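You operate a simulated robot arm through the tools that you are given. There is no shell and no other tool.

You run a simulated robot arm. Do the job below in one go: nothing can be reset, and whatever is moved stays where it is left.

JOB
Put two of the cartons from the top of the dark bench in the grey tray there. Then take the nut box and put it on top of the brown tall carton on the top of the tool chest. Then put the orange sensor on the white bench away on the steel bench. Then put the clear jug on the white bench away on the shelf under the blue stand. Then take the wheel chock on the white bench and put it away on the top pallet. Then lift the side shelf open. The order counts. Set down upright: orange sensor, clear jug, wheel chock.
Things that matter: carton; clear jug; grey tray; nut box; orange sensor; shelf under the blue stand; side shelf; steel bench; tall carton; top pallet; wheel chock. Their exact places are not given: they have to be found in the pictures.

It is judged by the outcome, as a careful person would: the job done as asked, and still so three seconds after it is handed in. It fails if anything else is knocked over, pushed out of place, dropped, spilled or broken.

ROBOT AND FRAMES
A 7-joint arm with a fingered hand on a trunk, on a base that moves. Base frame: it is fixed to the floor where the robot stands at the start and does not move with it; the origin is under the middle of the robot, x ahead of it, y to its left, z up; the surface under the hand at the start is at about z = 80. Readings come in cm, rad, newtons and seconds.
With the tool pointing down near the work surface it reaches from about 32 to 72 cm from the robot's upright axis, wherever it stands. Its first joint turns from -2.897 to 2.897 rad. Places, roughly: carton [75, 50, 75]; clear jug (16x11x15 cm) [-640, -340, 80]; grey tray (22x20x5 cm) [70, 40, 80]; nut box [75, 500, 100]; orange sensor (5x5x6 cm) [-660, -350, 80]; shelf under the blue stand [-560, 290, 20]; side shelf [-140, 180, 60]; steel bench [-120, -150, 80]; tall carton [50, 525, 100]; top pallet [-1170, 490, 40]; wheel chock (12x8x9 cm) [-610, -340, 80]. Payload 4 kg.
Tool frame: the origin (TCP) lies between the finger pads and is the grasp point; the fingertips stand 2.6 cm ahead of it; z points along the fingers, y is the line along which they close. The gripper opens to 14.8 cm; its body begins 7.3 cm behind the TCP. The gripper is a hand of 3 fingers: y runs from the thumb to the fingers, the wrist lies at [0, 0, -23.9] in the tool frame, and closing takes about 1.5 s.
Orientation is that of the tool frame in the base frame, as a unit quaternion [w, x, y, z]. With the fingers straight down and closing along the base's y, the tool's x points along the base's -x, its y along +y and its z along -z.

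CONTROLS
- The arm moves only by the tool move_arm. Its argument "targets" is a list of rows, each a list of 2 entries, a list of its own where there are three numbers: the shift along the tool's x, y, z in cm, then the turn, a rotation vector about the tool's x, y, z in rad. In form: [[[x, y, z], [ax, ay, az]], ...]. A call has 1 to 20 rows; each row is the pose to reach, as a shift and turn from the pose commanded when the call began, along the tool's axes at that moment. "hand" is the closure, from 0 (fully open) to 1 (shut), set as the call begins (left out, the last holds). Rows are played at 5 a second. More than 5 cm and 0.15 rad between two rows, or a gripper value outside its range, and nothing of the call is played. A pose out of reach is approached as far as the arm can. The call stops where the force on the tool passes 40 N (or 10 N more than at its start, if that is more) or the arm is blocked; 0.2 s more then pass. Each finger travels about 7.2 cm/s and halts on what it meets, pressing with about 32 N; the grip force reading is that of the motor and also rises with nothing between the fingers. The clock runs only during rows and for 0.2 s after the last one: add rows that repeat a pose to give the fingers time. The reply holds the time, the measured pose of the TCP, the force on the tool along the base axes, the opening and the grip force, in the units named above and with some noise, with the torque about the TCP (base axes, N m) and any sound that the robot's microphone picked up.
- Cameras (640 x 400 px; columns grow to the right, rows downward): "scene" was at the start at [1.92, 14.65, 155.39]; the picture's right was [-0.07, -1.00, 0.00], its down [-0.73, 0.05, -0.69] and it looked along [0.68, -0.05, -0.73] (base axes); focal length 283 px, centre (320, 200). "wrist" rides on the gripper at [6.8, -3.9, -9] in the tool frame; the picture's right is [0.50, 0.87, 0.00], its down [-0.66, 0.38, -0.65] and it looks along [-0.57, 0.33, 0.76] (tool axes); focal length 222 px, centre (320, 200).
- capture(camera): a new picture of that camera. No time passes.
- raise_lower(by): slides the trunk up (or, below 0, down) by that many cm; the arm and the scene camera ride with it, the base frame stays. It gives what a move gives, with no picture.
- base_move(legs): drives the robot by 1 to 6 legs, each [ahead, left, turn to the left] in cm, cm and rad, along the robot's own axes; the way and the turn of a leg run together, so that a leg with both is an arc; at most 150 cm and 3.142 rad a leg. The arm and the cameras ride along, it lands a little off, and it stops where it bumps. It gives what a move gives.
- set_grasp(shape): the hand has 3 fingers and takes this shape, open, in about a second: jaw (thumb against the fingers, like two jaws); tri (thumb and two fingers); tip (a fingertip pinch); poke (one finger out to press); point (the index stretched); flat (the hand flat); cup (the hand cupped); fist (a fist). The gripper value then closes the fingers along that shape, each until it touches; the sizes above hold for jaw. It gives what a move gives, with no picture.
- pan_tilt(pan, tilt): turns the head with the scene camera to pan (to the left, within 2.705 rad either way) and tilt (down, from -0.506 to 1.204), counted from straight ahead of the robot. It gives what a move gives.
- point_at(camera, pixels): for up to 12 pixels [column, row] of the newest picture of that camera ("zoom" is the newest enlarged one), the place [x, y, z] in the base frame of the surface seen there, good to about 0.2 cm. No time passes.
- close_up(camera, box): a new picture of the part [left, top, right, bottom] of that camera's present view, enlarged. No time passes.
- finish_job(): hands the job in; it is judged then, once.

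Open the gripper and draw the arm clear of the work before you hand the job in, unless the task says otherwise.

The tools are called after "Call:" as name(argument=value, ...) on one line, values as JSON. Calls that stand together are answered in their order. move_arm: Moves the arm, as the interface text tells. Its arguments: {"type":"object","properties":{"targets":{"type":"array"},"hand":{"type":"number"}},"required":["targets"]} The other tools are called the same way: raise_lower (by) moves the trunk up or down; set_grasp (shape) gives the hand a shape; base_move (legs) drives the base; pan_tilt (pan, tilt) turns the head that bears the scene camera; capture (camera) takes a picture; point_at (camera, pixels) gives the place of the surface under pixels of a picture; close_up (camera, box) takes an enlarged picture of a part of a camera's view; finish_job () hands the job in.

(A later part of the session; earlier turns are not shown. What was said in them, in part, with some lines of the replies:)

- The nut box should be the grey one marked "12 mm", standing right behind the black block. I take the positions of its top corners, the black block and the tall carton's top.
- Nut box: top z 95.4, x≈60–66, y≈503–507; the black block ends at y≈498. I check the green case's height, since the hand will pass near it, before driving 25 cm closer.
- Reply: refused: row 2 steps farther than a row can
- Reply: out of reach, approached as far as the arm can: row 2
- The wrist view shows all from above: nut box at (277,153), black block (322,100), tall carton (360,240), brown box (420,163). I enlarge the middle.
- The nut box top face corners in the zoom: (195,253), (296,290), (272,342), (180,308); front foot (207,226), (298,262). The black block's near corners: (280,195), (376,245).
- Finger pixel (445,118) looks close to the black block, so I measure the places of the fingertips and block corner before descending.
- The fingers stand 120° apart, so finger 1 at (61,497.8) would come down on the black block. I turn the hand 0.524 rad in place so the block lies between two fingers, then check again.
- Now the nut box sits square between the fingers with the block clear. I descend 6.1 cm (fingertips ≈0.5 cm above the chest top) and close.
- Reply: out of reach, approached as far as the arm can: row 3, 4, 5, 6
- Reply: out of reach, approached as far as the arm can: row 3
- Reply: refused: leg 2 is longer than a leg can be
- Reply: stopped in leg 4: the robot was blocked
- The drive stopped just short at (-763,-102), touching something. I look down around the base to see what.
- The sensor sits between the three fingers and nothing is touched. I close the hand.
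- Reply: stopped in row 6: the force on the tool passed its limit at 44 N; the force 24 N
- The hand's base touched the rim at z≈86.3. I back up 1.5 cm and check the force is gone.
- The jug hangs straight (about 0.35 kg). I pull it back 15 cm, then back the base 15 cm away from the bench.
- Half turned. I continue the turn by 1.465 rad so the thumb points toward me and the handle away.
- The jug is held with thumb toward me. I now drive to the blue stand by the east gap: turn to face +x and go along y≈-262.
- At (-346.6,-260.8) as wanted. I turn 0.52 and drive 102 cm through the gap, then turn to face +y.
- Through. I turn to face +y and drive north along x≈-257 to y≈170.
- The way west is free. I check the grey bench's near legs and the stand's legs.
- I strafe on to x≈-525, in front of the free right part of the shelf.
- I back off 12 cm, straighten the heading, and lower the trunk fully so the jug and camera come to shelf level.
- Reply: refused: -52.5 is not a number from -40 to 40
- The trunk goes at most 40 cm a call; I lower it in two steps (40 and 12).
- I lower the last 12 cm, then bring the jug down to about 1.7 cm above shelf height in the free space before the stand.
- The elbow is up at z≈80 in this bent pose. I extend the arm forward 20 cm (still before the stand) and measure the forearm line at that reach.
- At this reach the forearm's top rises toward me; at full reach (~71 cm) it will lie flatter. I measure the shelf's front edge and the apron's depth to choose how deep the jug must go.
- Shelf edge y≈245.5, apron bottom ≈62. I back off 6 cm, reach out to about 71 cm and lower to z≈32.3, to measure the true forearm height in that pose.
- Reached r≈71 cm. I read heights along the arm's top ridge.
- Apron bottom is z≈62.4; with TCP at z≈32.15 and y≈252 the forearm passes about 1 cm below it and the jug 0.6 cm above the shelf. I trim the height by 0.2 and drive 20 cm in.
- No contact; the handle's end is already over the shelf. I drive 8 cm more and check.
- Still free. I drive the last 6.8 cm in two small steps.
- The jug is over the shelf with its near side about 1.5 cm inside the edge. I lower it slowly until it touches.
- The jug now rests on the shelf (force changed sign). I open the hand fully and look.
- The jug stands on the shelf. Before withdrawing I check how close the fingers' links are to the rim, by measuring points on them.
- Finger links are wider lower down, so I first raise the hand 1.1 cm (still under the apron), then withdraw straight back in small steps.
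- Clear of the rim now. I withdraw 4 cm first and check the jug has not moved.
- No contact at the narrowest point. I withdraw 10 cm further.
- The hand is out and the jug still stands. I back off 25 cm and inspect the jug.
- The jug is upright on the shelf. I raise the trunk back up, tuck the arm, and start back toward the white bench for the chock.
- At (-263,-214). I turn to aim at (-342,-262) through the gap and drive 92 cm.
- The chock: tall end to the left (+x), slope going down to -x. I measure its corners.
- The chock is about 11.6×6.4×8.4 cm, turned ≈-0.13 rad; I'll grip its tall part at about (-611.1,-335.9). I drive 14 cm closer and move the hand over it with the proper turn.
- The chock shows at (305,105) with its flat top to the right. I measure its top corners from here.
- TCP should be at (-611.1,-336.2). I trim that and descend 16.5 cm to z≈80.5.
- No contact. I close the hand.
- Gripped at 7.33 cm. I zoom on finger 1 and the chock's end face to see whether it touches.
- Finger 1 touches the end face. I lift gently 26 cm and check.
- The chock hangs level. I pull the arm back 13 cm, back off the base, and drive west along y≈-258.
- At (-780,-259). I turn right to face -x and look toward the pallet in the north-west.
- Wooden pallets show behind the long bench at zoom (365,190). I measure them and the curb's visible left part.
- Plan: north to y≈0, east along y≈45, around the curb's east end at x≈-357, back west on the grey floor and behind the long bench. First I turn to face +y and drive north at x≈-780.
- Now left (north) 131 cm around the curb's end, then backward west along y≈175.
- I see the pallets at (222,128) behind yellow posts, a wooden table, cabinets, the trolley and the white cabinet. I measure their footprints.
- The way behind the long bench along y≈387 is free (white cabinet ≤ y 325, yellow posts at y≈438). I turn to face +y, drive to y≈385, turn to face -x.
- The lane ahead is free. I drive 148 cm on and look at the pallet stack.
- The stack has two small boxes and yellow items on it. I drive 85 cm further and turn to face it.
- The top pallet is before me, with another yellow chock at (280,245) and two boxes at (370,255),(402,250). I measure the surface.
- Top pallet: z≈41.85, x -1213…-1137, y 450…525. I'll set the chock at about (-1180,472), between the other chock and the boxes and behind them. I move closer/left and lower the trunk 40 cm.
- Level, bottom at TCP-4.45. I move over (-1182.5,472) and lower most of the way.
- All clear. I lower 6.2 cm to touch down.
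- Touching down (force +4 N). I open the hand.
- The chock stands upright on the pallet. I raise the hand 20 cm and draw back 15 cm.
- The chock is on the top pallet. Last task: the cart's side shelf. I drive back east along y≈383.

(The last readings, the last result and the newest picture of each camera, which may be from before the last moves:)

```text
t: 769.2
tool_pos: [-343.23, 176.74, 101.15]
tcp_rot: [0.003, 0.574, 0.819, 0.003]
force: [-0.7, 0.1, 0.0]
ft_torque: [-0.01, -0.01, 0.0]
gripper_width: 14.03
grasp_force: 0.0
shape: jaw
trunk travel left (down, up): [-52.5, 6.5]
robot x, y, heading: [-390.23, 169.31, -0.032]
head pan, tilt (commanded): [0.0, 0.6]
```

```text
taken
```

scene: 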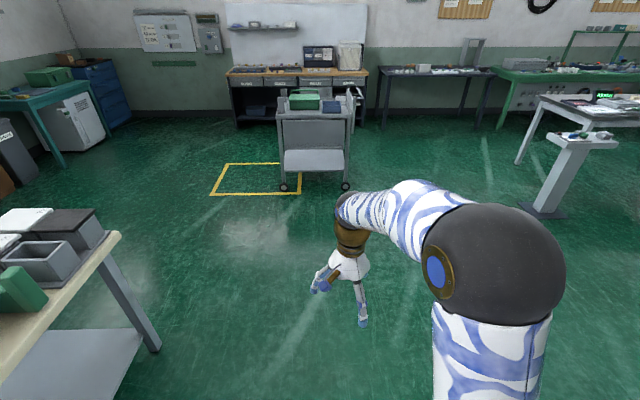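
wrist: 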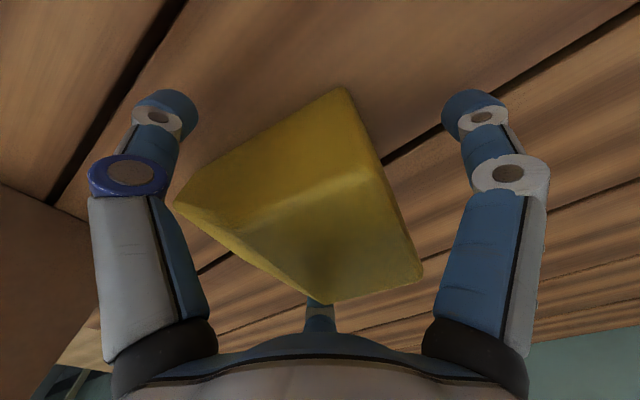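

The cart is ahead. I straighten and drive 125 cm closer for a good look at the side shelf.

Call:
base_move(legs=[[0, 0, 0.03], [125, 12, 0]])

Call:
pan_tilt(pan=0.0, tilt=0.6)

Call:
capture(camera="scene")

Call:
close_up(camera="scene", box=[200, 80, 420, 240])

```text
t: 775.9
tool_pos: [-219.09, 192.54, 101.1]
tcp_rot: [0.004, 0.554, 0.833, 0.003]
force: [-1.0, -0.6, -0.9]
ft_torque: [-0.02, 0.0, 0.02]
gripper_width: 14.06
grasp_force: 0.1
shape: jaw
trunk travel left (down, up): [-52.5, 6.5]
robot x, y, heading: [-265.28, 183.24, 0.025]
head pan, tilt (commanded): [0.0, 0.6]
```

```text
t: 776.5
tool_pos: [-219.12, 192.42, 101.14]
tcp_rot: [0.004, 0.552, 0.834, 0.003]
force: [0.1, 0.6, 0.2]
ft_torque: [-0.03, 0.01, 0.0]
gripper_width: 14.04
grasp_force: 0.1
shape: jaw
trunk travel left (down, up): [-52.5, 6.5]
robot x, y, heading: [-265.62, 183.15, 0.02]
head pan, tilt (commanded): [0.0, 0.6]
```

```text
taken
```

scene: 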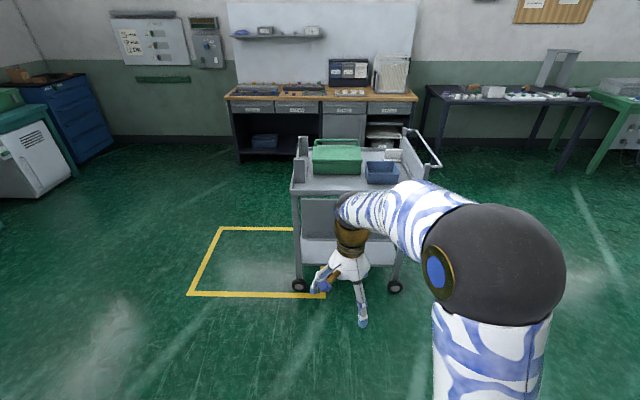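

```text
2.50 times, centred on (310, 160) of scene
```

zoom: 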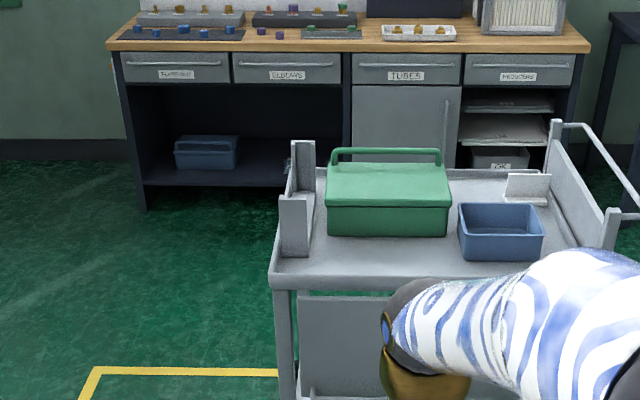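

The flap hangs under the cart top on this (west) side, partly hidden by the arm. I swing the hand 30 cm to the right and up to see it freely.

Call:
move_arm(targets=[[[-4.5, -1.9, 0], [0, 0, 0]], [[-9.0, -3.8, 0], [0, 0, 0]], [[-13.5, -5.7, 0], [0, 0, 0]], [[-18.0, -7.6, 0], [0, 0, 0]], [[-22.5, -9.5, 0], [0, 0, 0]], [[-27.0, -11.4, 0], [0, 0, 0]]])

Call:
capture(camera="scene")

Call:
close_up(camera="scene", box=[260, 110, 460, 310])

```text
t: 777.9
tool_pos: [-219.29, 163.19, 101.23]
tcp_rot: [0.003, 0.553, 0.833, 0.003]
force: [-0.2, 0.0, 0.4]
ft_torque: [0.0, 0.05, 0.03]
gripper_width: 14.08
grasp_force: 0.1
shape: jaw
trunk travel left (down, up): [-52.5, 6.5]
robot x, y, heading: [-265.56, 182.94, 0.021]
head pan, tilt (commanded): [0.0, 0.6]
```

```text
taken
```

scene: 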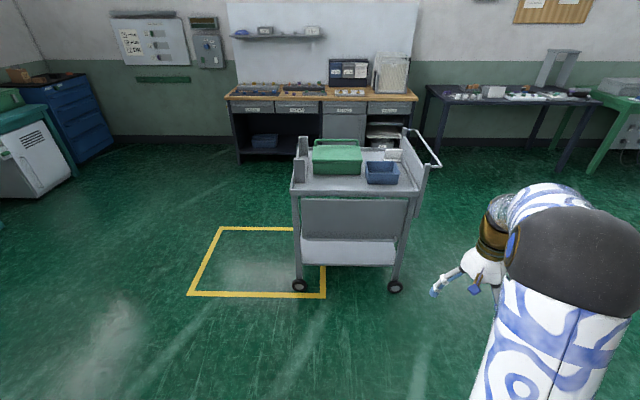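

```text
2.00 times, centred on (360, 210) of scene
```

zoom: 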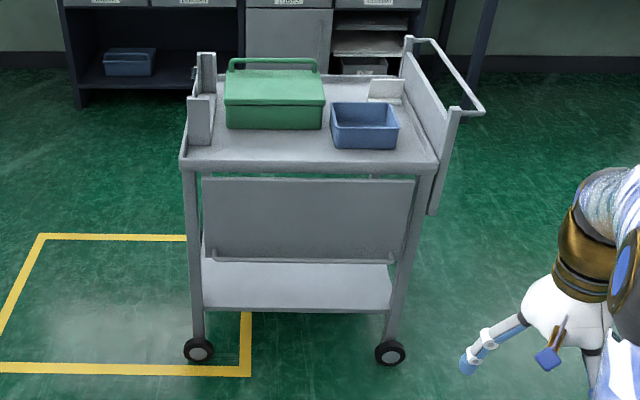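

The side shelf: a hanging flap with a bar along its bottom edge. I measure its corners.

Call:
point_at(camera="zoom", pixels=[[210, 185], [410, 185], [215, 250], [300, 220], [300, 262], [390, 258], [300, 168], [190, 200], [435, 170], [180, 160], [430, 200], [300, 290]])

Call:
close_up(camera="scene", box=[285, 185, 425, 275])

```text
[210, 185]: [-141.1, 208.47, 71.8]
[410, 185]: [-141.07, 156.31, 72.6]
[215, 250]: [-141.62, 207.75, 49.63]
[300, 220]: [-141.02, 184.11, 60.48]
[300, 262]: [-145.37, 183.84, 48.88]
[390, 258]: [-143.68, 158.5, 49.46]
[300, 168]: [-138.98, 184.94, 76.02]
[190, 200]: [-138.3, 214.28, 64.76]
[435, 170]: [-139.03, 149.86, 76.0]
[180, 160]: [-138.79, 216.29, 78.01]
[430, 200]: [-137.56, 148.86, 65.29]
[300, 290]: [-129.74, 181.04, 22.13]
```

```text
4.44 times, centred on (355, 230) of scene
```

zoom: 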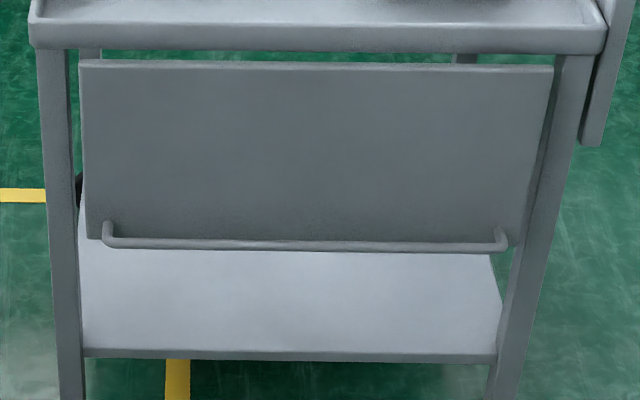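

The flap is hinged at z≈73, hanging to z≈49 with a bar at x≈-145.4. Earlier I saw labels and a green part on the cart's south end; I go look at that before lifting, in case it is a lock.

Call:
base_move(legs=[[40, -115, 0]])

Call:
pan_tilt(pan=0.75, tilt=0.65)

Call:
capture(camera="scene")

Call:
close_up(camera="scene", box=[220, 100, 440, 260])

```text
t: 784.0
tool_pos: [-178.78, 47.11, 101.15]
tcp_rot: [0.003, 0.563, 0.826, 0.004]
force: [-0.3, 0.4, 0.1]
ft_torque: [-0.01, -0.02, 0.01]
gripper_width: 14.05
grasp_force: 0.1
shape: jaw
trunk travel left (down, up): [-52.5, 6.5]
robot x, y, heading: [-224.37, 67.77, 0.003]
head pan, tilt (commanded): [0.0, 0.6]
```

```text
t: 785.1
tool_pos: [-178.78, 47.0, 101.15]
tcp_rot: [0.003, 0.563, 0.827, 0.004]
force: [-0.1, -0.4, 0.6]
ft_torque: [-0.02, -0.01, 0.0]
gripper_width: 14.05
grasp_force: 0.1
shape: jaw
trunk travel left (down, up): [-52.5, 6.5]
robot x, y, heading: [-224.4, 67.46, -0.002]
head pan, tilt (commanded): [0.75, 0.649]
```

```text
taken
```

scene: 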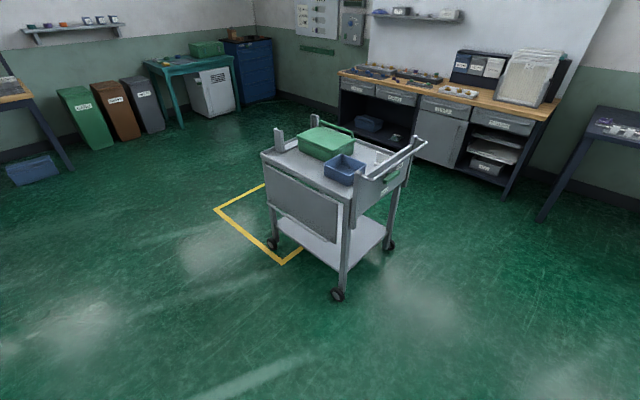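

```text
2.50 times, centred on (330, 180) of scene
```

zoom: 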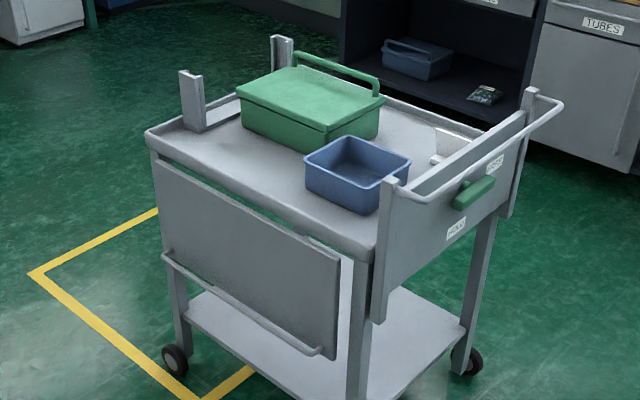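

The south end has a green lever with two labels. I zoom in to read them.

Call:
close_up(camera="scene", box=[355, 150, 419, 200])

Call:
point_at(camera="zoom", pixels=[[320, 240], [250, 330], [400, 150]])

```text
8.00 times, centred on (387, 175) of scene
```

zoom: 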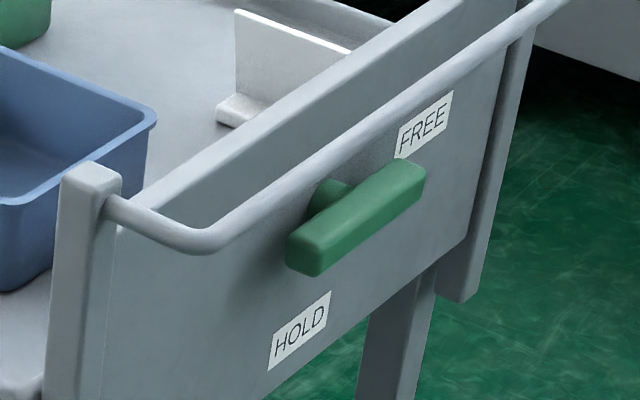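

```text
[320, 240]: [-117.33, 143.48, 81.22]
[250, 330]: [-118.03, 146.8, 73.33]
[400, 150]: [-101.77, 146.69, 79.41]
```

Lever reads FREE/HOLD and stands at the FREE side; I leave it. Plan: pinch the bar with the hand pointing level at it (thumb below), then swing it up along the hinge's arc until the shelf is level. I move back in front of the flap.

Call:
base_move(legs=[[-8, 115, 0]])

Call:
pan_tilt(pan=0.0, tilt=0.8)

Call:
raise_lower(by=-30)

Call:
capture(camera="scene")

```text
t: 791.0
tool_pos: [-185.86, 160.97, 101.15]
tcp_rot: [0.003, 0.573, 0.82, 0.004]
force: [0.1, -0.2, 0.6]
ft_torque: [0.0, 0.0, 0.0]
gripper_width: 14.03
grasp_force: 0.0
shape: jaw
trunk travel left (down, up): [-52.5, 6.5]
robot x, y, heading: [-231.44, 182.77, -0.026]
head pan, tilt (commanded): [0.75, 0.649]
```

```text
t: 792.1
tool_pos: [-185.85, 160.96, 101.23]
tcp_rot: [0.003, 0.572, 0.82, 0.003]
force: [-0.1, 0.1, -0.1]
ft_torque: [0.04, 0.02, -0.02]
gripper_width: 14.06
grasp_force: 0.0
shape: jaw
trunk travel left (down, up): [-52.5, 6.5]
robot x, y, heading: [-231.05, 182.87, -0.024]
head pan, tilt (commanded): [0.0, 0.799]
```

```text
t: 795.1
tool_pos: [-185.89, 161.02, 71.16]
tcp_rot: [0.004, 0.573, 0.819, 0.003]
force: [-0.2, -0.1, 0.0]
ft_torque: [-0.01, 0.01, 0.01]
gripper_width: 14.05
grasp_force: 0.1
shape: jaw
trunk travel left (down, up): [-22.5, 36.5]
robot x, y, heading: [-231.11, 182.65, -0.028]
head pan, tilt (commanded): [0.0, 0.799]
```

```text
taken
```

scene: 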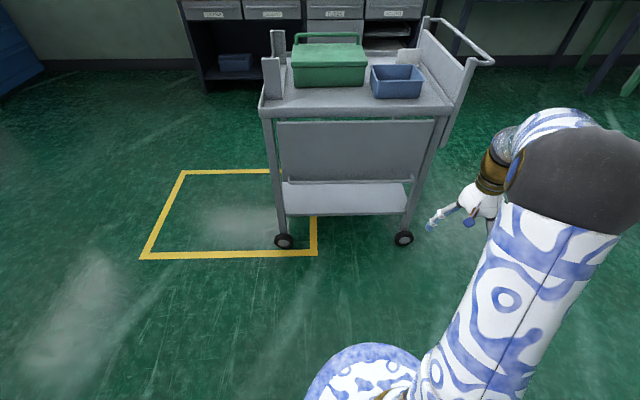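

I measure the bar, flap and its upper edge closely.

Call:
close_up(camera="scene", box=[310, 100, 390, 200])

Call:
point_at(camera="zoom", pixels=[[320, 318], [320, 322], [320, 325], [320, 328], [320, 331], [320, 312], [320, 290], [320, 100], [320, 85], [320, 75], [320, 200], [320, 60]])

```text
4.00 times, centred on (350, 150) of scene
```

zoom: 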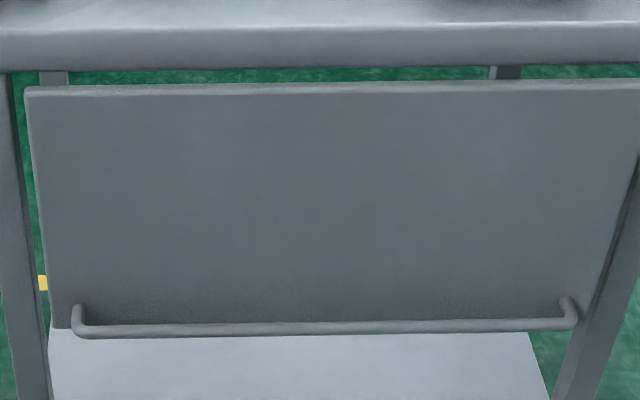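

```text
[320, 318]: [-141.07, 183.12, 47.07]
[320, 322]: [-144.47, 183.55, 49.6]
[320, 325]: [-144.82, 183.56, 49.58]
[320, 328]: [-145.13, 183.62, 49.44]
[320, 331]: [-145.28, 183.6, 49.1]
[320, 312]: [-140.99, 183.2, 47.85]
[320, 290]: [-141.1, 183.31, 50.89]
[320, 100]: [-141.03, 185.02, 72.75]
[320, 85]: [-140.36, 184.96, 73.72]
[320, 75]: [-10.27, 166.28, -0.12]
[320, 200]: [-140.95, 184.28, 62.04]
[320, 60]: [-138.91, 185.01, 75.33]
```

Bar centre is (-144.6, z 48.9), 1.4 cm thick, 3.5 cm off the flap; the flap's top edge is at z≈73.8. I straighten the heading and bring the hand before the bar's middle, thumb toward me.

Call:
base_move(legs=[[0, 0, 0.027]])

Call:
move_arm(targets=[[[2.04, 3.79, 1.57], [0, 0, 0.05]], [[4.09, 7.57, 3.14], [0, 0, 0.1]], [[6.13, 11.36, 4.71], [0, 0, 0.15]], [[8.17, 15.14, 6.29], [0, 0, 0.2]], [[10.21, 18.93, 7.86], [0, 0, 0.25]], [[12.26, 22.71, 9.43], [0, 0, 0.3]], [[14.3, 26.5, 11], [0, 0, 0.352]], [[14.3, 26.5, 11], [0, 0, 0.352]]], hand=0.4)

```text
t: 795.9
tool_pos: [-185.28, 162.2, 71.08]
tcp_rot: [0.003, 0.561, 0.827, 0.003]
force: [0.3, -0.1, 0.0]
ft_torque: [0.0, 0.02, 0.0]
gripper_width: 14.05
grasp_force: 0.1
shape: jaw
trunk travel left (down, up): [-22.5, 36.5]
robot x, y, heading: [-231.17, 182.89, -0.001]
head pan, tilt (commanded): [0.0, 0.799]
```

```text
t: 797.7
tool_pos: [-166.1, 185.48, 60.32]
tcp_rot: [0.003, 0.697, 0.717, 0.003]
force: [0.1, 0.1, 0.1]
ft_torque: [-0.04, 0.01, 0.01]
gripper_width: 8.94
grasp_force: 0.2
shape: jaw
trunk travel left (down, up): [-22.5, 36.5]
robot x, y, heading: [-231.11, 182.41, 0.006]
head pan, tilt (commanded): [0.0, 0.799]
```

Nearly aligned (yaw error 0.028). I correct the yaw, then pitch the hand up step by step until it points level at the cart.

Call:
move_arm(targets=[[[0, -1.5, 0], [0, 0, 0.028]], [[-1.6, -1.5, 0], [0, 0, 0.028]]])

Call:
move_arm(targets=[[[0, 0, 0], [-0.131, 0, 0]], [[0, 0, 0], [-0.262, 0, 0]], [[0, 0, 0], [-0.393, 0, 0]], [[0, 0, 0], [-0.524, 0, 0]], [[0, 0, 0], [-0.655, 0, 0]], [[0, 0, 0], [-0.785, 0, 0]], [[0, 0, 0], [-0.785, 0, 0]]])

Call:
capture(camera="scene")

```text
t: 798.3
tool_pos: [-167.47, 183.76, 60.17]
tcp_rot: [0.003, 0.708, 0.707, 0.003]
force: [-0.4, 0.5, 0.7]
ft_torque: [-0.01, 0.02, -0.01]
gripper_width: 8.95
grasp_force: 0.1
shape: jaw
trunk travel left (down, up): [-22.5, 36.5]
robot x, y, heading: [-230.83, 182.82, 0.002]
head pan, tilt (commanded): [0.0, 0.799]
```

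```text
t: 799.9
tool_pos: [-167.34, 183.6, 60.36]
tcp_rot: [0.274, 0.652, 0.652, 0.273]
force: [-0.1, -0.6, -0.2]
ft_torque: [0.02, 0.01, 0.02]
gripper_width: 8.92
grasp_force: 0.2
shape: jaw
trunk travel left (down, up): [-22.5, 36.5]
robot x, y, heading: [-231.08, 182.88, 0.007]
head pan, tilt (commanded): [0.0, 0.799]
```

```text
taken
```

scene: 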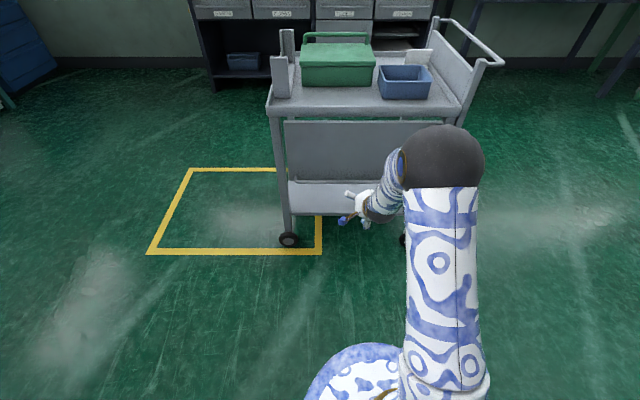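

45° works. I continue the pitch to level.

Call:
move_arm(targets=[[[0, 0, 0], [-0.131, 0, 0]], [[0, 0, 0], [-0.262, 0, 0]], [[0, 0, 0], [-0.393, 0, 0]], [[0, 0, 0], [-0.524, 0, 0]], [[0, 0, 0], [-0.655, 0, 0]], [[0, 0, 0], [-0.785, 0, 0]], [[0, 0, 0], [-0.785, 0, 0]]])

Call:
capture(camera="scene")

Call:
capture(camera="wrist")

```text
t: 801.5
tool_pos: [-167.36, 183.68, 60.28]
tcp_rot: [0.502, 0.498, 0.497, 0.502]
force: [0.5, 0.2, 0.8]
ft_torque: [0.02, 0.0, 0.03]
gripper_width: 8.94
grasp_force: 0.1
shape: jaw
trunk travel left (down, up): [-22.5, 36.5]
robot x, y, heading: [-231.44, 182.95, 0.002]
head pan, tilt (commanded): [0.0, 0.799]
```

```text
taken
```

scene: 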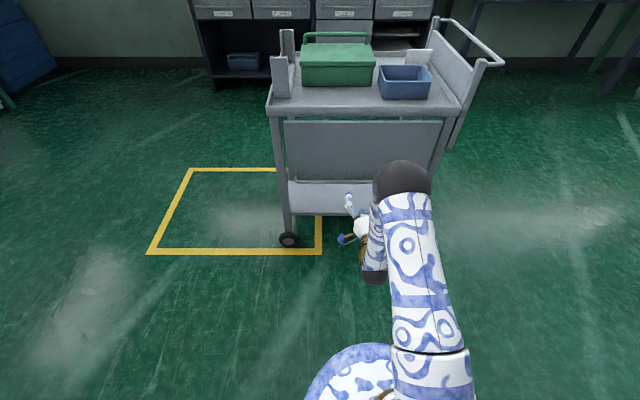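

```text
taken
```

wrist: 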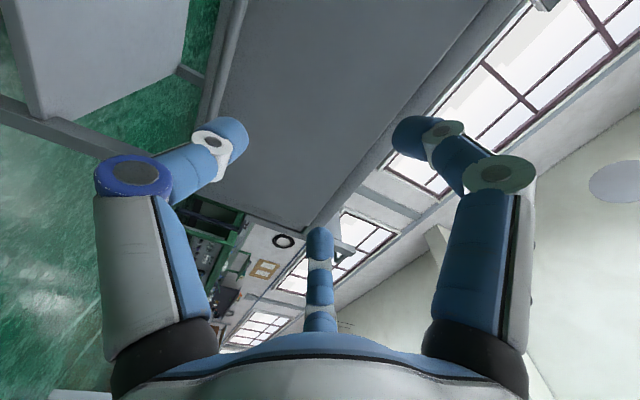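

The hand points level at the cart. I lower it to the bar's height and drive 15 cm closer.

Call:
move_arm(targets=[[[0, -3.8, 0], [0, 0, 0]], [[0, -7.6, 0], [0, 0, 0]], [[0, -11.4, 0], [0, 0, 0]], [[0, -11.4, 0], [0, 0, 0]]])

Call:
base_move(legs=[[14, 0, 0]])

Call:
capture(camera="wrist")

Call:
capture(camera="scene")

```text
t: 802.5
tool_pos: [-167.29, 183.6, 48.6]
tcp_rot: [0.502, 0.499, 0.498, 0.502]
force: [0.5, -0.3, 0.2]
ft_torque: [-0.01, 0.0, -0.04]
gripper_width: 8.91
grasp_force: 0.1
shape: jaw
trunk travel left (down, up): [-22.5, 36.5]
robot x, y, heading: [-230.77, 182.74, 0.007]
head pan, tilt (commanded): [0.0, 0.799]
```

```text
t: 803.8
tool_pos: [-153.36, 183.55, 48.67]
tcp_rot: [0.501, 0.499, 0.498, 0.502]
force: [0.3, 0.6, 0.4]
ft_torque: [-0.01, -0.01, 0.0]
gripper_width: 8.92
grasp_force: 0.1
shape: jaw
trunk travel left (down, up): [-22.5, 36.5]
robot x, y, heading: [-217.03, 183.04, -0.002]
head pan, tilt (commanded): [0.0, 0.799]
```

```text
taken
```

wrist: 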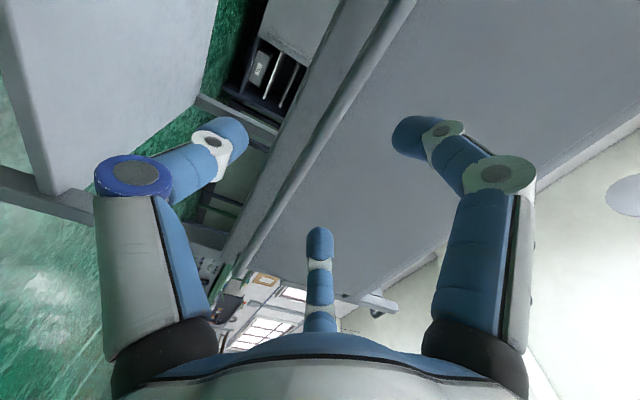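

```text
taken
```

scene: 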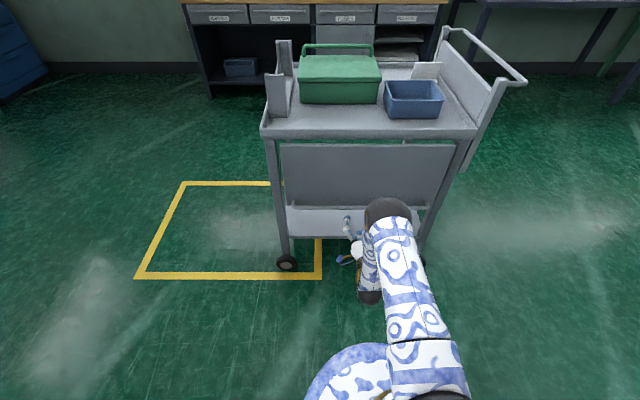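

The bar passes between thumb (below) and the two fingers (above). I move forward 8.4 cm so the bar is at the grasp point.

Call:
move_arm(targets=[[[0, 0.2, 2], [0, 0, 0]], [[0, 0.2, 4], [0, 0, 0]], [[0, 0.2, 6], [0, 0, 0]], [[0, 0.2, 7.5], [0, 0, 0]], [[0, 0.2, 8.4], [0, 0, 0]], [[0, 0.2, 8.4], [0, 0, 0]]])

Call:
capture(camera="wrist")

Call:
point_at(camera="wrist", pixels=[[320, 150], [330, 120], [300, 180], [225, 130], [420, 130], [320, 240]])

```text
t: 805.2
tool_pos: [-144.75, 183.6, 48.77]
tcp_rot: [0.503, 0.499, 0.498, 0.501]
force: [-0.3, 0.4, -0.1]
ft_torque: [0.01, -0.03, -0.02]
gripper_width: 8.92
grasp_force: 0.0
shape: jaw
trunk travel left (down, up): [-22.5, 36.5]
robot x, y, heading: [-217.05, 183.19, 0.001]
head pan, tilt (commanded): [0.0, 0.799]
```

```text
taken
```

wrist: 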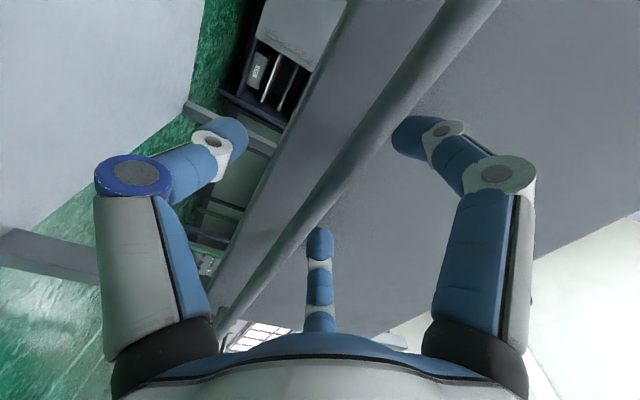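

```text
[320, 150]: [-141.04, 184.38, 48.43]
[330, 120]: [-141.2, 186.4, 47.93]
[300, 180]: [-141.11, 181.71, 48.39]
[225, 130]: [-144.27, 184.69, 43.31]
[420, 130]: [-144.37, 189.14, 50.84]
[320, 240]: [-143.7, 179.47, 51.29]
```

I verify the bar's place between the fingers with points along the round bar.

Call:
point_at(camera="wrist", pixels=[[405, 100], [385, 130], [360, 165], [340, 190], [310, 225], [280, 260], [375, 130], [395, 130], [415, 60], [330, 180]])

```text
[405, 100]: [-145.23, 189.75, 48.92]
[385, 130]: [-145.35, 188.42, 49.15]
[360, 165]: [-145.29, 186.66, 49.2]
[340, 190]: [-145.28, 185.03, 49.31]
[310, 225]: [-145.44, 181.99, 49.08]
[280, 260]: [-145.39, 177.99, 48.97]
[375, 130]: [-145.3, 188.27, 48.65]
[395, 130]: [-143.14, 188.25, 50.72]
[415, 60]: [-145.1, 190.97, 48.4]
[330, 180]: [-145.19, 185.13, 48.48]
```

The bar lies exactly at the grasp point. I close the hand on it.

Call:
move_arm(targets=[[[0, 0, 0], [0, 0, 0]], [[0, 0, 0], [0, 0, 0]], [[0, 0, 0], [0, 0, 0]], [[0, 0, 0], [0, 0, 0]], [[0, 0, 0], [0, 0, 0]], [[0, 0, 0], [0, 0, 0]], [[0, 0, 0], [0, 0, 0]]], hand=1)

Call:
capture(camera="wrist")

```text
t: 806.8
tool_pos: [-144.85, 183.62, 48.83]
tcp_rot: [0.502, 0.498, 0.498, 0.501]
force: [3.1, 0.0, 1.9]
ft_torque: [-0.02, 0.02, 0.02]
gripper_width: 0.13
grasp_force: 31.9
shape: jaw
trunk travel left (down, up): [-22.5, 36.5]
robot x, y, heading: [-217.04, 182.86, 0.005]
head pan, tilt (commanded): [0.0, 0.799]
```

```text
taken
```

wrist: 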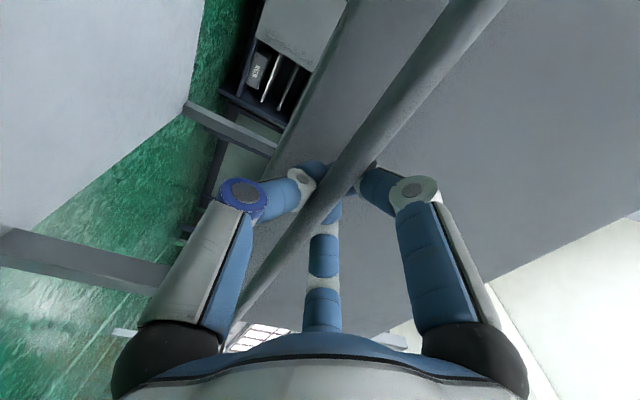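

The fingers have closed around the bar (tips behind it). I start the arc gently with the first 0.28 rad and read the force.

Call:
move_arm(targets=[[[0, 0.4, -1.72], [0.07, 0, 0]], [[0, 0.865, -3.43], [0.14, 0, 0]], [[0, 1.5, -5.1], [0.21, 0, 0]], [[0, 2.2, -6.71], [0.28, 0, 0]], [[0, 2.2, -6.71], [0.28, 0, 0]]])

Call:
capture(camera="scene")

```text
t: 808.0
tool_pos: [-151.5, 183.51, 51.23]
tcp_rot: [0.427, 0.563, 0.563, 0.429]
force: [11.1, 7.6, 10.0]
ft_torque: [-0.03, -0.03, 0.02]
gripper_width: 0.1
grasp_force: 32.1
shape: jaw
trunk travel left (down, up): [-22.5, 36.5]
robot x, y, heading: [-216.98, 183.12, -0.001]
head pan, tilt (commanded): [0.0, 0.799]
```

```text
taken
```

scene: 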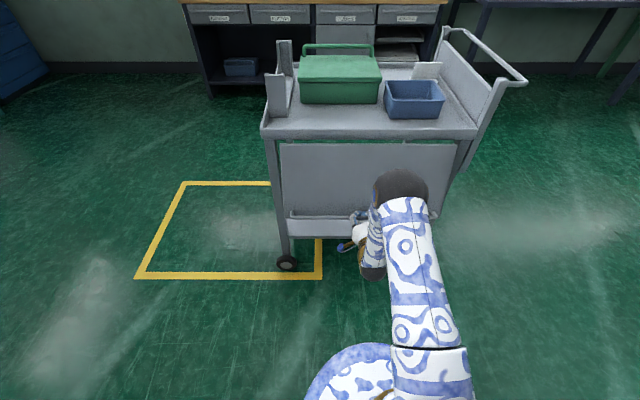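

The flap follows (force about 15 N, pulling toward the hinge), and the cart has not moved. I ease 0.6 cm toward the hinge and read the force again.

Call:
move_arm(targets=[[[0, 0.3, 0], [0, 0, 0]], [[0, 0.6, 0], [0, 0, 0]], [[0, 0.6, 0], [0, 0, 0]]])

Call:
capture(camera="wrist")

```text
t: 808.8
tool_pos: [-151.4, 183.64, 51.52]
tcp_rot: [0.427, 0.565, 0.564, 0.425]
force: [-0.6, 6.4, -9.8]
ft_torque: [0.05, 0.05, 0.06]
gripper_width: 0.05
grasp_force: 32.1
shape: jaw
trunk travel left (down, up): [-22.5, 36.5]
robot x, y, heading: [-217.03, 182.88, 0.004]
head pan, tilt (commanded): [0.0, 0.799]
```

```text
taken
```

wrist: 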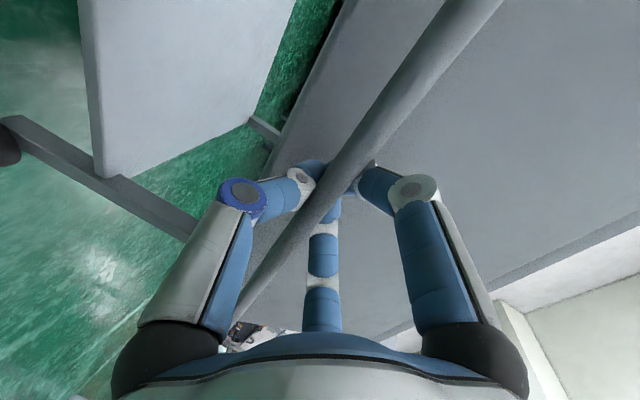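

The bar's true arc fits a hinge at x≈-139 (38 N/cm stiffness, I was 0.24 too far in). I recompute the arc and continue to 0.56 rad.

Call:
move_arm(targets=[[[0, -0.21, -0.05], [0, 0, 0]], [[0, 0.254, -1.779], [0.07, 0, 0]], [[0, 0.843, -3.477], [0.14, 0, 0]], [[0, 1.548, -5.115], [0.21, 0, 0]], [[0, 2.371, -6.704], [0.28, 0, 0]], [[0, 2.371, -6.704], [0.28, 0, 0]]])

Call:
capture(camera="scene")

```text
t: 810.2
tool_pos: [-157.24, 183.54, 55.59]
tcp_rot: [0.344, 0.618, 0.617, 0.344]
force: [3.8, -1.2, -3.7]
ft_torque: [0.01, 0.0, -0.02]
gripper_width: 0.06
grasp_force: 31.9
shape: jaw
trunk travel left (down, up): [-22.5, 36.5]
robot x, y, heading: [-216.83, 182.59, -0.0]
head pan, tilt (commanded): [0.0, 0.799]
```

```text
taken
```

scene: 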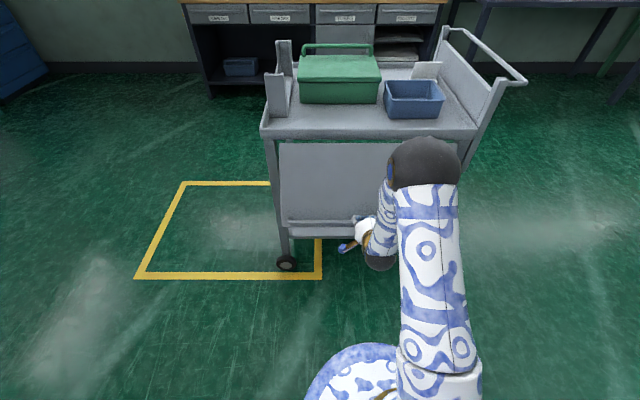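

Force is now purely along the path (≈5 N) and the cart stays put. I continue to 0.98 rad.

Call:
move_arm(targets=[[[0, 0.47, -1.735], [0.07, 0, 0]], [[0, 1.062, -3.428], [0.14, 0, 0]], [[0, 1.77, -5.064], [0.21, 0, 0]], [[0, 2.587, -6.662], [0.28, 0, 0]], [[0, 3.518, -8.19], [0.35, 0, 0]], [[0, 4.549, -9.65], [0.42, 0, 0]], [[0, 4.549, -9.65], [0.42, 0, 0]]])

Call:
capture(camera="scene")

```text
t: 811.8
tool_pos: [-163.09, 183.71, 64.88]
tcp_rot: [0.208, 0.677, 0.675, 0.209]
force: [-0.9, -5.0, -7.9]
ft_torque: [-0.06, 0.01, 0.01]
gripper_width: 0.03
grasp_force: 31.7
shape: jaw
trunk travel left (down, up): [-22.5, 36.5]
robot x, y, heading: [-217.16, 182.44, 0.003]
head pan, tilt (commanded): [0.0, 0.799]
```

```text
taken
```

scene: 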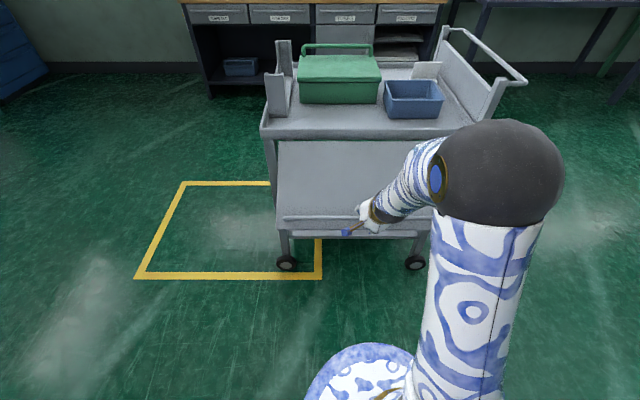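

Good. I continue to 1.40 rad.

Call:
move_arm(targets=[[[0, 0.468, -1.721], [0.07, 0, 0]], [[0, 1.064, -3.417], [0.14, 0, 0]], [[0, 1.77, -5.062], [0.21, 0, 0]], [[0, 2.586, -6.658], [0.28, 0, 0]], [[0, 3.512, -8.18], [0.35, 0, 0]], [[0, 4.55, -9.639], [0.42, 0, 0]], [[0, 4.55, -9.639], [0.42, 0, 0]]])

Call:
capture(camera="scene")

```text
t: 813.4
tool_pos: [-164.72, 183.61, 75.25]
tcp_rot: [0.062, 0.705, 0.704, 0.064]
force: [-3.1, 0.5, -6.1]
ft_torque: [0.02, 0.05, 0.03]
gripper_width: 0.0
grasp_force: 31.4
shape: jaw
trunk travel left (down, up): [-22.5, 36.5]
robot x, y, heading: [-216.81, 182.81, 0.001]
head pan, tilt (commanded): [0.0, 0.799]
```

```text
taken
```

scene: 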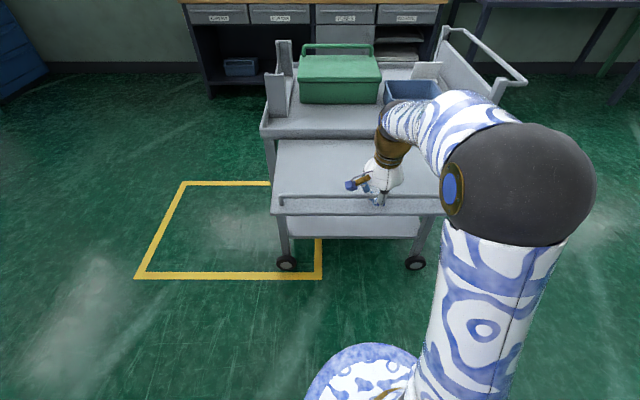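

80° up. I go on in small steps to 90° and listen/feel for a stop.

Call:
move_arm(targets=[[[0, 0.236, -0.87], [0.035, 0, 0]], [[0, 0.472, -1.735], [0.07, 0, 0]], [[0, 0.76, -2.58], [0.105, 0, 0]], [[0, 1.057, -3.42], [0.14, 0, 0]], [[0, 1.355, -4.15], [0.171, 0, 0]], [[0, 1.355, -4.15], [0.171, 0, 0]]])

Call:
capture(camera="scene")

Call:
capture(camera="wrist")

```text
t: 814.8
tool_pos: [-164.18, 183.56, 79.13]
tcp_rot: [-0.003, 0.708, 0.706, -0.002]
force: [-0.3, 1.5, -22.0]
ft_torque: [0.0, 0.01, 0.01]
gripper_width: 0.0
grasp_force: 32.2
shape: jaw
trunk travel left (down, up): [-22.5, 36.5]
robot x, y, heading: [-217.13, 182.55, 0.002]
head pan, tilt (commanded): [0.0, 0.799]
stopped in row 6: the force on the tool passed its limit at 41 N (the readings are from after the stop); the commanded pose is now the measured one
```

```text
taken
```

scene: 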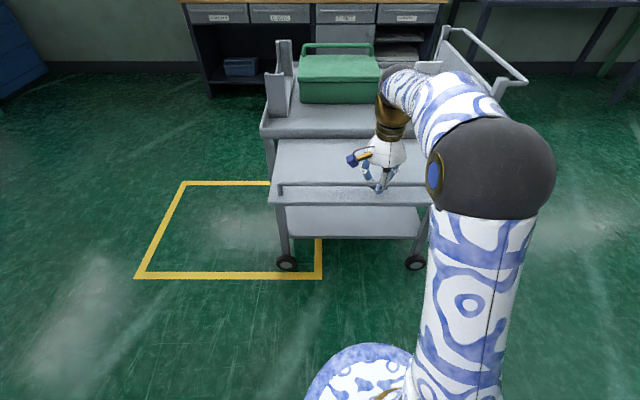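

```text
taken
```

wrist: 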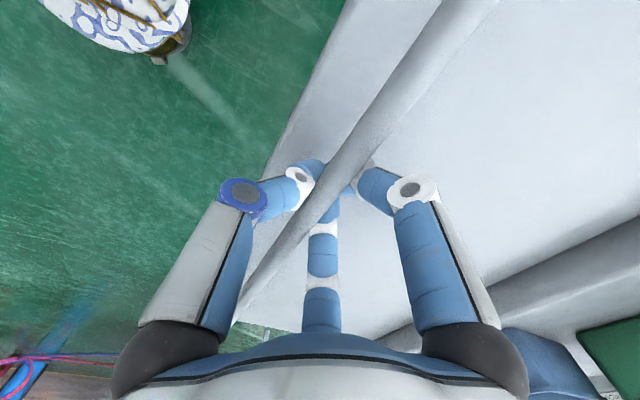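

The shelf met its stop at about level. I measure its surface, then ease down slightly to see whether it holds by itself.

Call:
point_at(camera="scene", pixels=[[310, 150], [310, 170], [310, 190], [310, 198], [290, 145], [340, 188], [268, 130], [470, 130], [287, 263]])

Call:
move_arm(targets=[[[0, 0, 0.4], [0, 0, 0]], [[0, 0, 0.4], [0, 0, 0]]])

```text
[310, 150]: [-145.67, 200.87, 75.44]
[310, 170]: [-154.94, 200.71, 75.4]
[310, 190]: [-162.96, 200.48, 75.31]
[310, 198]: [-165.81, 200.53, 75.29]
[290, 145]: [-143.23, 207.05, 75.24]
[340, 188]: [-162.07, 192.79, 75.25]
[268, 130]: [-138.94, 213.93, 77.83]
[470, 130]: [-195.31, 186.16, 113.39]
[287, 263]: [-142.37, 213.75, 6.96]
```

```text
t: 815.4
tool_pos: [-164.14, 183.55, 79.04]
tcp_rot: [0.0, 0.707, 0.707, 0.002]
force: [-0.8, 1.7, -3.7]
ft_torque: [0.04, 0.0, -0.03]
gripper_width: 0.0
grasp_force: 32.1
shape: jaw
trunk travel left (down, up): [-22.5, 36.5]
robot x, y, heading: [-217.17, 182.64, 0.0]
head pan, tilt (commanded): [0.0, 0.799]
```

Level now: surface z 75.4→75.3, cart unmoved. I lower another 0.6 cm along the arc to test if the shelf stays.

Call:
move_arm(targets=[[[0, 0, 0.3], [0, 0, 0]], [[0, 0, 0.6], [-0.02, 0, 0]], [[0, 0, 0.6], [-0.02, 0, 0]]])

Call:
point_at(camera="scene", pixels=[[310, 150], [310, 170], [310, 190], [310, 198]])

```text
t: 816.2
tool_pos: [-164.19, 183.56, 78.36]
tcp_rot: [0.007, 0.708, 0.706, 0.008]
force: [0.5, -1.0, 0.0]
ft_torque: [-0.03, 0.0, -0.01]
gripper_width: 0.0
grasp_force: 32.1
shape: jaw
trunk travel left (down, up): [-22.5, 36.5]
robot x, y, heading: [-217.05, 183.1, 0.003]
head pan, tilt (commanded): [0.0, 0.799]
```

```text
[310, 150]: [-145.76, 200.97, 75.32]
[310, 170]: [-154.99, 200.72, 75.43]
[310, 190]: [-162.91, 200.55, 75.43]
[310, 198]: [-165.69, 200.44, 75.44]
```

The force fell to zero, a sign it holds. I take a new picture to confirm the shelf's height.

Call:
move_arm(targets=[[[0, 0, 0.5], [0, 0, 0]], [[0, 0, 0.5], [0, 0, 0]]])

Call:
capture(camera="scene")

Call:
point_at(camera="scene", pixels=[[310, 150], [310, 170], [310, 190], [310, 198], [300, 197]])

```text
t: 816.8
tool_pos: [-164.13, 183.6, 77.9]
tcp_rot: [0.007, 0.708, 0.707, 0.008]
force: [0.3, 0.4, 1.5]
ft_torque: [-0.01, 0.0, 0.01]
gripper_width: 0.0
grasp_force: 31.9
shape: jaw
trunk travel left (down, up): [-22.5, 36.5]
robot x, y, heading: [-217.24, 182.79, -0.002]
head pan, tilt (commanded): [0.0, 0.799]
```

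```text
taken
```

scene: 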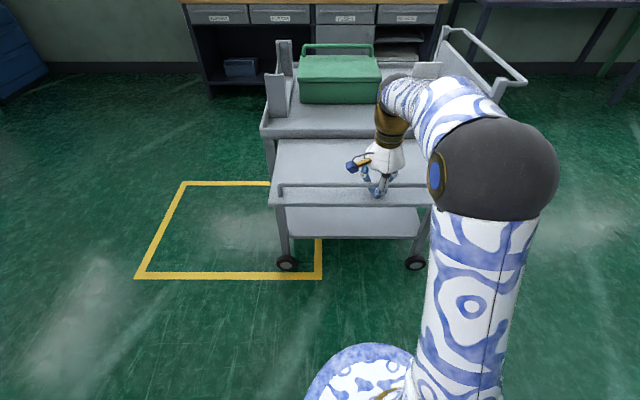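

```text
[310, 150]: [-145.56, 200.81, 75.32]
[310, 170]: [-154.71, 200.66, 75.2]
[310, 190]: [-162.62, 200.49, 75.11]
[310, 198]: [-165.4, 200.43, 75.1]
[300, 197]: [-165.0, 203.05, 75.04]
```

The shelf stays up by itself (fingertips now just rest on its surface). I lift it back to the stop by 0.9 cm, then open the hand.

Call:
move_arm(targets=[[[0, 0, -0.5], [0.02, 0, 0]], [[0, 0, -0.95], [0.02, 0, 0]], [[0, 0, -0.95], [0.02, 0, 0]]])

Call:
move_arm(targets=[[[0, 0, 0], [0, 0, 0]], [[0, 0, 0], [0, 0, 0]], [[0, 0, 0], [0, 0, 0]], [[0, 0, 0], [0, 0, 0]], [[0, 0, 0], [0, 0, 0]]], hand=0.4)

Call:
capture(camera="scene")

Call:
point_at(camera="scene", pixels=[[310, 150], [310, 170], [310, 190], [310, 198]])

Call:
capture(camera="wrist")

```text
t: 817.6
tool_pos: [-164.21, 183.66, 78.75]
tcp_rot: [-0.002, 0.708, 0.707, 0.0]
force: [0.9, -1.2, -10.3]
ft_torque: [-0.01, 0.0, 0.0]
gripper_width: 0.0
grasp_force: 31.8
shape: jaw
trunk travel left (down, up): [-22.5, 36.5]
robot x, y, heading: [-217.07, 182.68, 0.003]
head pan, tilt (commanded): [0.0, 0.799]
```

```text
t: 818.8
tool_pos: [-164.26, 183.64, 78.85]
tcp_rot: [0.0, 0.707, 0.707, 0.0]
force: [-0.6, -0.1, -0.1]
ft_torque: [-0.02, -0.03, -0.02]
gripper_width: 8.85
grasp_force: 0.2
shape: jaw
trunk travel left (down, up): [-22.5, 36.5]
robot x, y, heading: [-217.08, 183.05, -0.001]
head pan, tilt (commanded): [0.0, 0.799]
```

```text
taken
```

scene: 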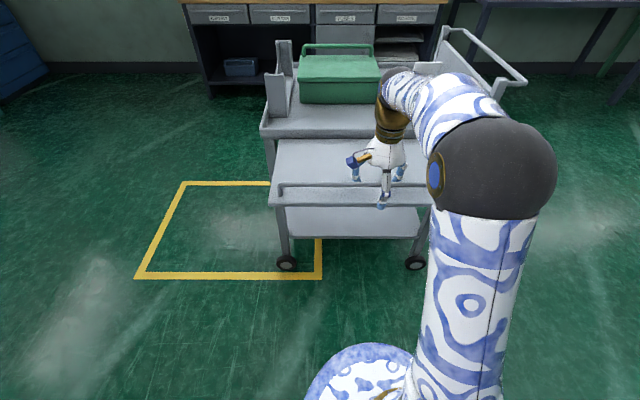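

```text
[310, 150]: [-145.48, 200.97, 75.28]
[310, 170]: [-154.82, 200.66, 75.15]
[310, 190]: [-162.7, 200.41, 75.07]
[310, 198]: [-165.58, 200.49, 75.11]
```

```text
taken
```

wrist: 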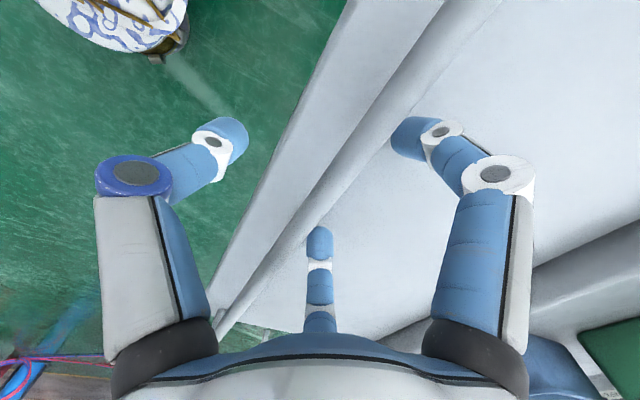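

Released: the shelf stays level (z 75.3→75.1). I raise the hand straight up 20 cm.

Call:
move_arm(targets=[[[0, 0, -2], [0, 0, 0]], [[0, 0, -5], [0, 0, 0]], [[0, 0, -9], [0, 0, 0]], [[0, 0, -13], [0, 0, 0]], [[0, 0, -17], [0, 0, 0]], [[0, 0, -20], [0, 0, 0]]])

Call:
base_move(legs=[[-50, 0, 0]])

Call:
capture(camera="scene")

```text
t: 820.2
tool_pos: [-164.38, 183.58, 98.9]
tcp_rot: [0.0, 0.708, 0.706, 0.001]
force: [-0.6, -0.1, 0.3]
ft_torque: [0.0, 0.01, 0.03]
gripper_width: 8.85
grasp_force: 0.1
shape: jaw
trunk travel left (down, up): [-22.5, 36.5]
robot x, y, heading: [-217.05, 182.47, 0.002]
head pan, tilt (commanded): [0.0, 0.799]
```

```text
t: 823.1
tool_pos: [-214.57, 183.95, 98.67]
tcp_rot: [0.001, 0.705, 0.709, -0.001]
force: [-0.4, -0.6, 0.3]
ft_torque: [0.02, 0.01, -0.01]
gripper_width: 8.82
grasp_force: 0.0
shape: jaw
trunk travel left (down, up): [-22.5, 36.5]
robot x, y, heading: [-267.54, 182.8, 0.003]
head pan, tilt (commanded): [0.0, 0.799]
```

```text
taken
```

scene: 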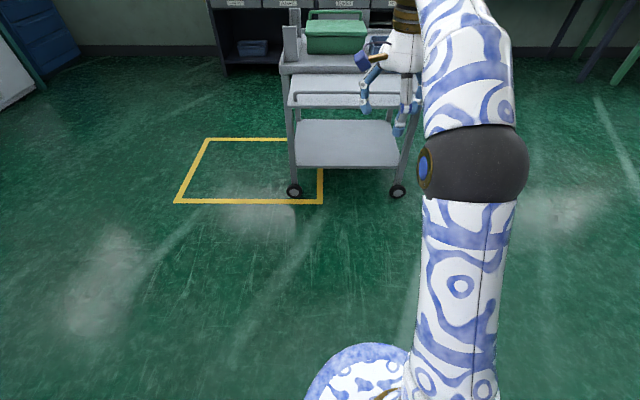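

The shelf is still up. I check its surface height again after these seconds.

Call:
pan_tilt(pan=0.0, tilt=0.65)

Call:
capture(camera="scene")

Call:
close_up(camera="scene", box=[250, 80, 450, 250])

Call:
point_at(camera="scene", pixels=[[310, 118], [310, 125], [310, 135], [310, 140], [340, 120], [340, 135]])

```text
t: 823.8
tool_pos: [-214.57, 183.79, 98.86]
tcp_rot: [0.0, 0.705, 0.71, 0.0]
force: [-0.2, 0.6, 0.5]
ft_torque: [0.02, 0.0, 0.0]
gripper_width: 8.87
grasp_force: 0.1
shape: jaw
trunk travel left (down, up): [-22.5, 36.5]
robot x, y, heading: [-267.67, 182.88, 0.01]
head pan, tilt (commanded): [0.0, 0.649]
```

```text
taken
```

scene: 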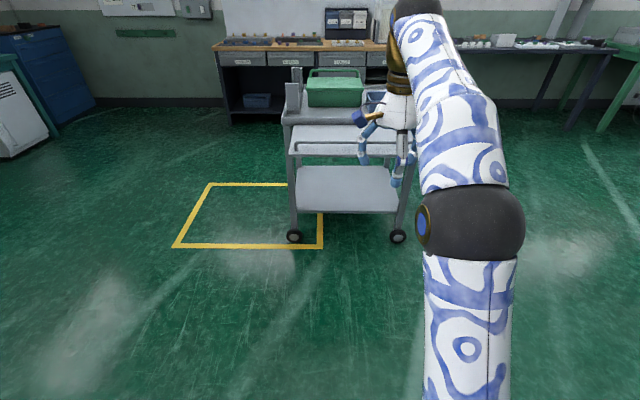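

```text
2.35 times, centred on (350, 165) of scene
```

zoom: 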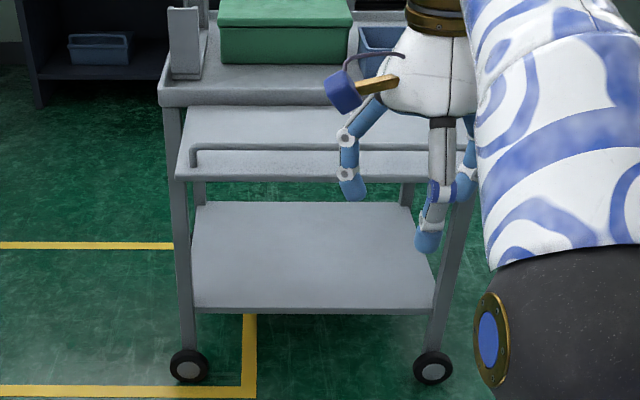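

```text
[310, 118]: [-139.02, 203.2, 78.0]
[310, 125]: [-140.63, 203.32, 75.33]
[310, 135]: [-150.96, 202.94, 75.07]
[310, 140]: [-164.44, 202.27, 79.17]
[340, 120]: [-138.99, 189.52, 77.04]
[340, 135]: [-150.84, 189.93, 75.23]
```

The shelf stays level and open, the hand is empty and clear of everything. I open the hand fully as a last step, then hand the job in.

Call:
move_arm(targets=[[[0, 0, 0], [0, 0, 0]], [[0, 0, 0], [0, 0, 0]], [[0, 0, 0], [0, 0, 0]], [[0, 0, 0], [0, 0, 0]]], hand=0)

Call:
close_up(camera="scene", box=[250, 80, 450, 250])

```text
t: 824.8
tool_pos: [-214.52, 183.78, 98.86]
tcp_rot: [0.0, 0.704, 0.71, 0.0]
force: [-0.8, -0.2, -0.9]
ft_torque: [0.03, 0.02, -0.01]
gripper_width: 14.76
grasp_force: 0.1
shape: jaw
trunk travel left (down, up): [-22.5, 36.5]
robot x, y, heading: [-267.42, 182.8, 0.01]
head pan, tilt (commanded): [0.0, 0.649]
```

```text
2.35 times, centred on (350, 165) of scene
```

zoom: 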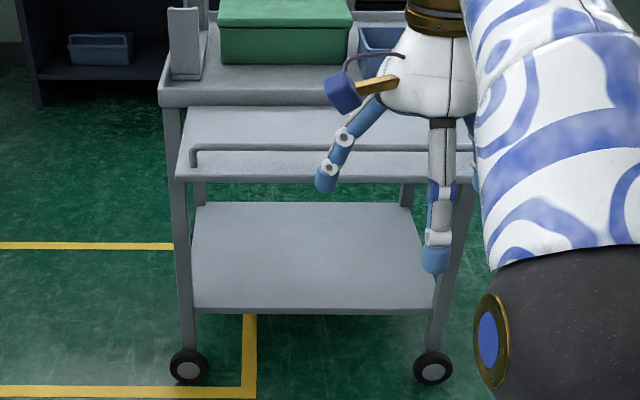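

All six parts are done in order: the cartons in the tray, nut box on the tall carton, sensor on the steel bench, jug on the shelf under the blue stand, chock on the top pallet, and side shelf open and holding. I hand the job in.

Call:
finish_job()

```text
The job is handed in.
```

I did all six steps in the order given and handed the job in. I don't have the judging result.

- **Cartons:** the DRAIN and FAN cartons stand in the grey tray. The third carton is still on the dark bench.
- **Nut box:** I took the grey box marked "12 mm" to be the nut box. It turned a little in the grip on the way, so I realigned it. It rests level on the tall carton marked 92.
- **Orange sensor:** it stands upright on the steel bench, on the free strip along the back edge, because the front was crowded.
- **Clear jug:** it stands upright on the shelf under the blue stand, about 1.5 cm in from the front edge.
- **Wheel chock:** it stands upright on the top pallet, between the other chock and the two boxes.
- **Side shelf:** I lifted it level to its stop. It stayed up on its own for about 5 seconds after I let go, until I handed in. The cart did not move.

On the way to the white bench, the base touched the large open machine beside it and stopped. I saw no sign that the machine had shifted, but I did not measure it before and after.

While gripping the jug, the hand pressed on its rim with about 44 N before I backed off. The jug looked unharmed and stood normally afterwards.

I did not go back at the end to re-check the earlier items; each was checked when I set it down.
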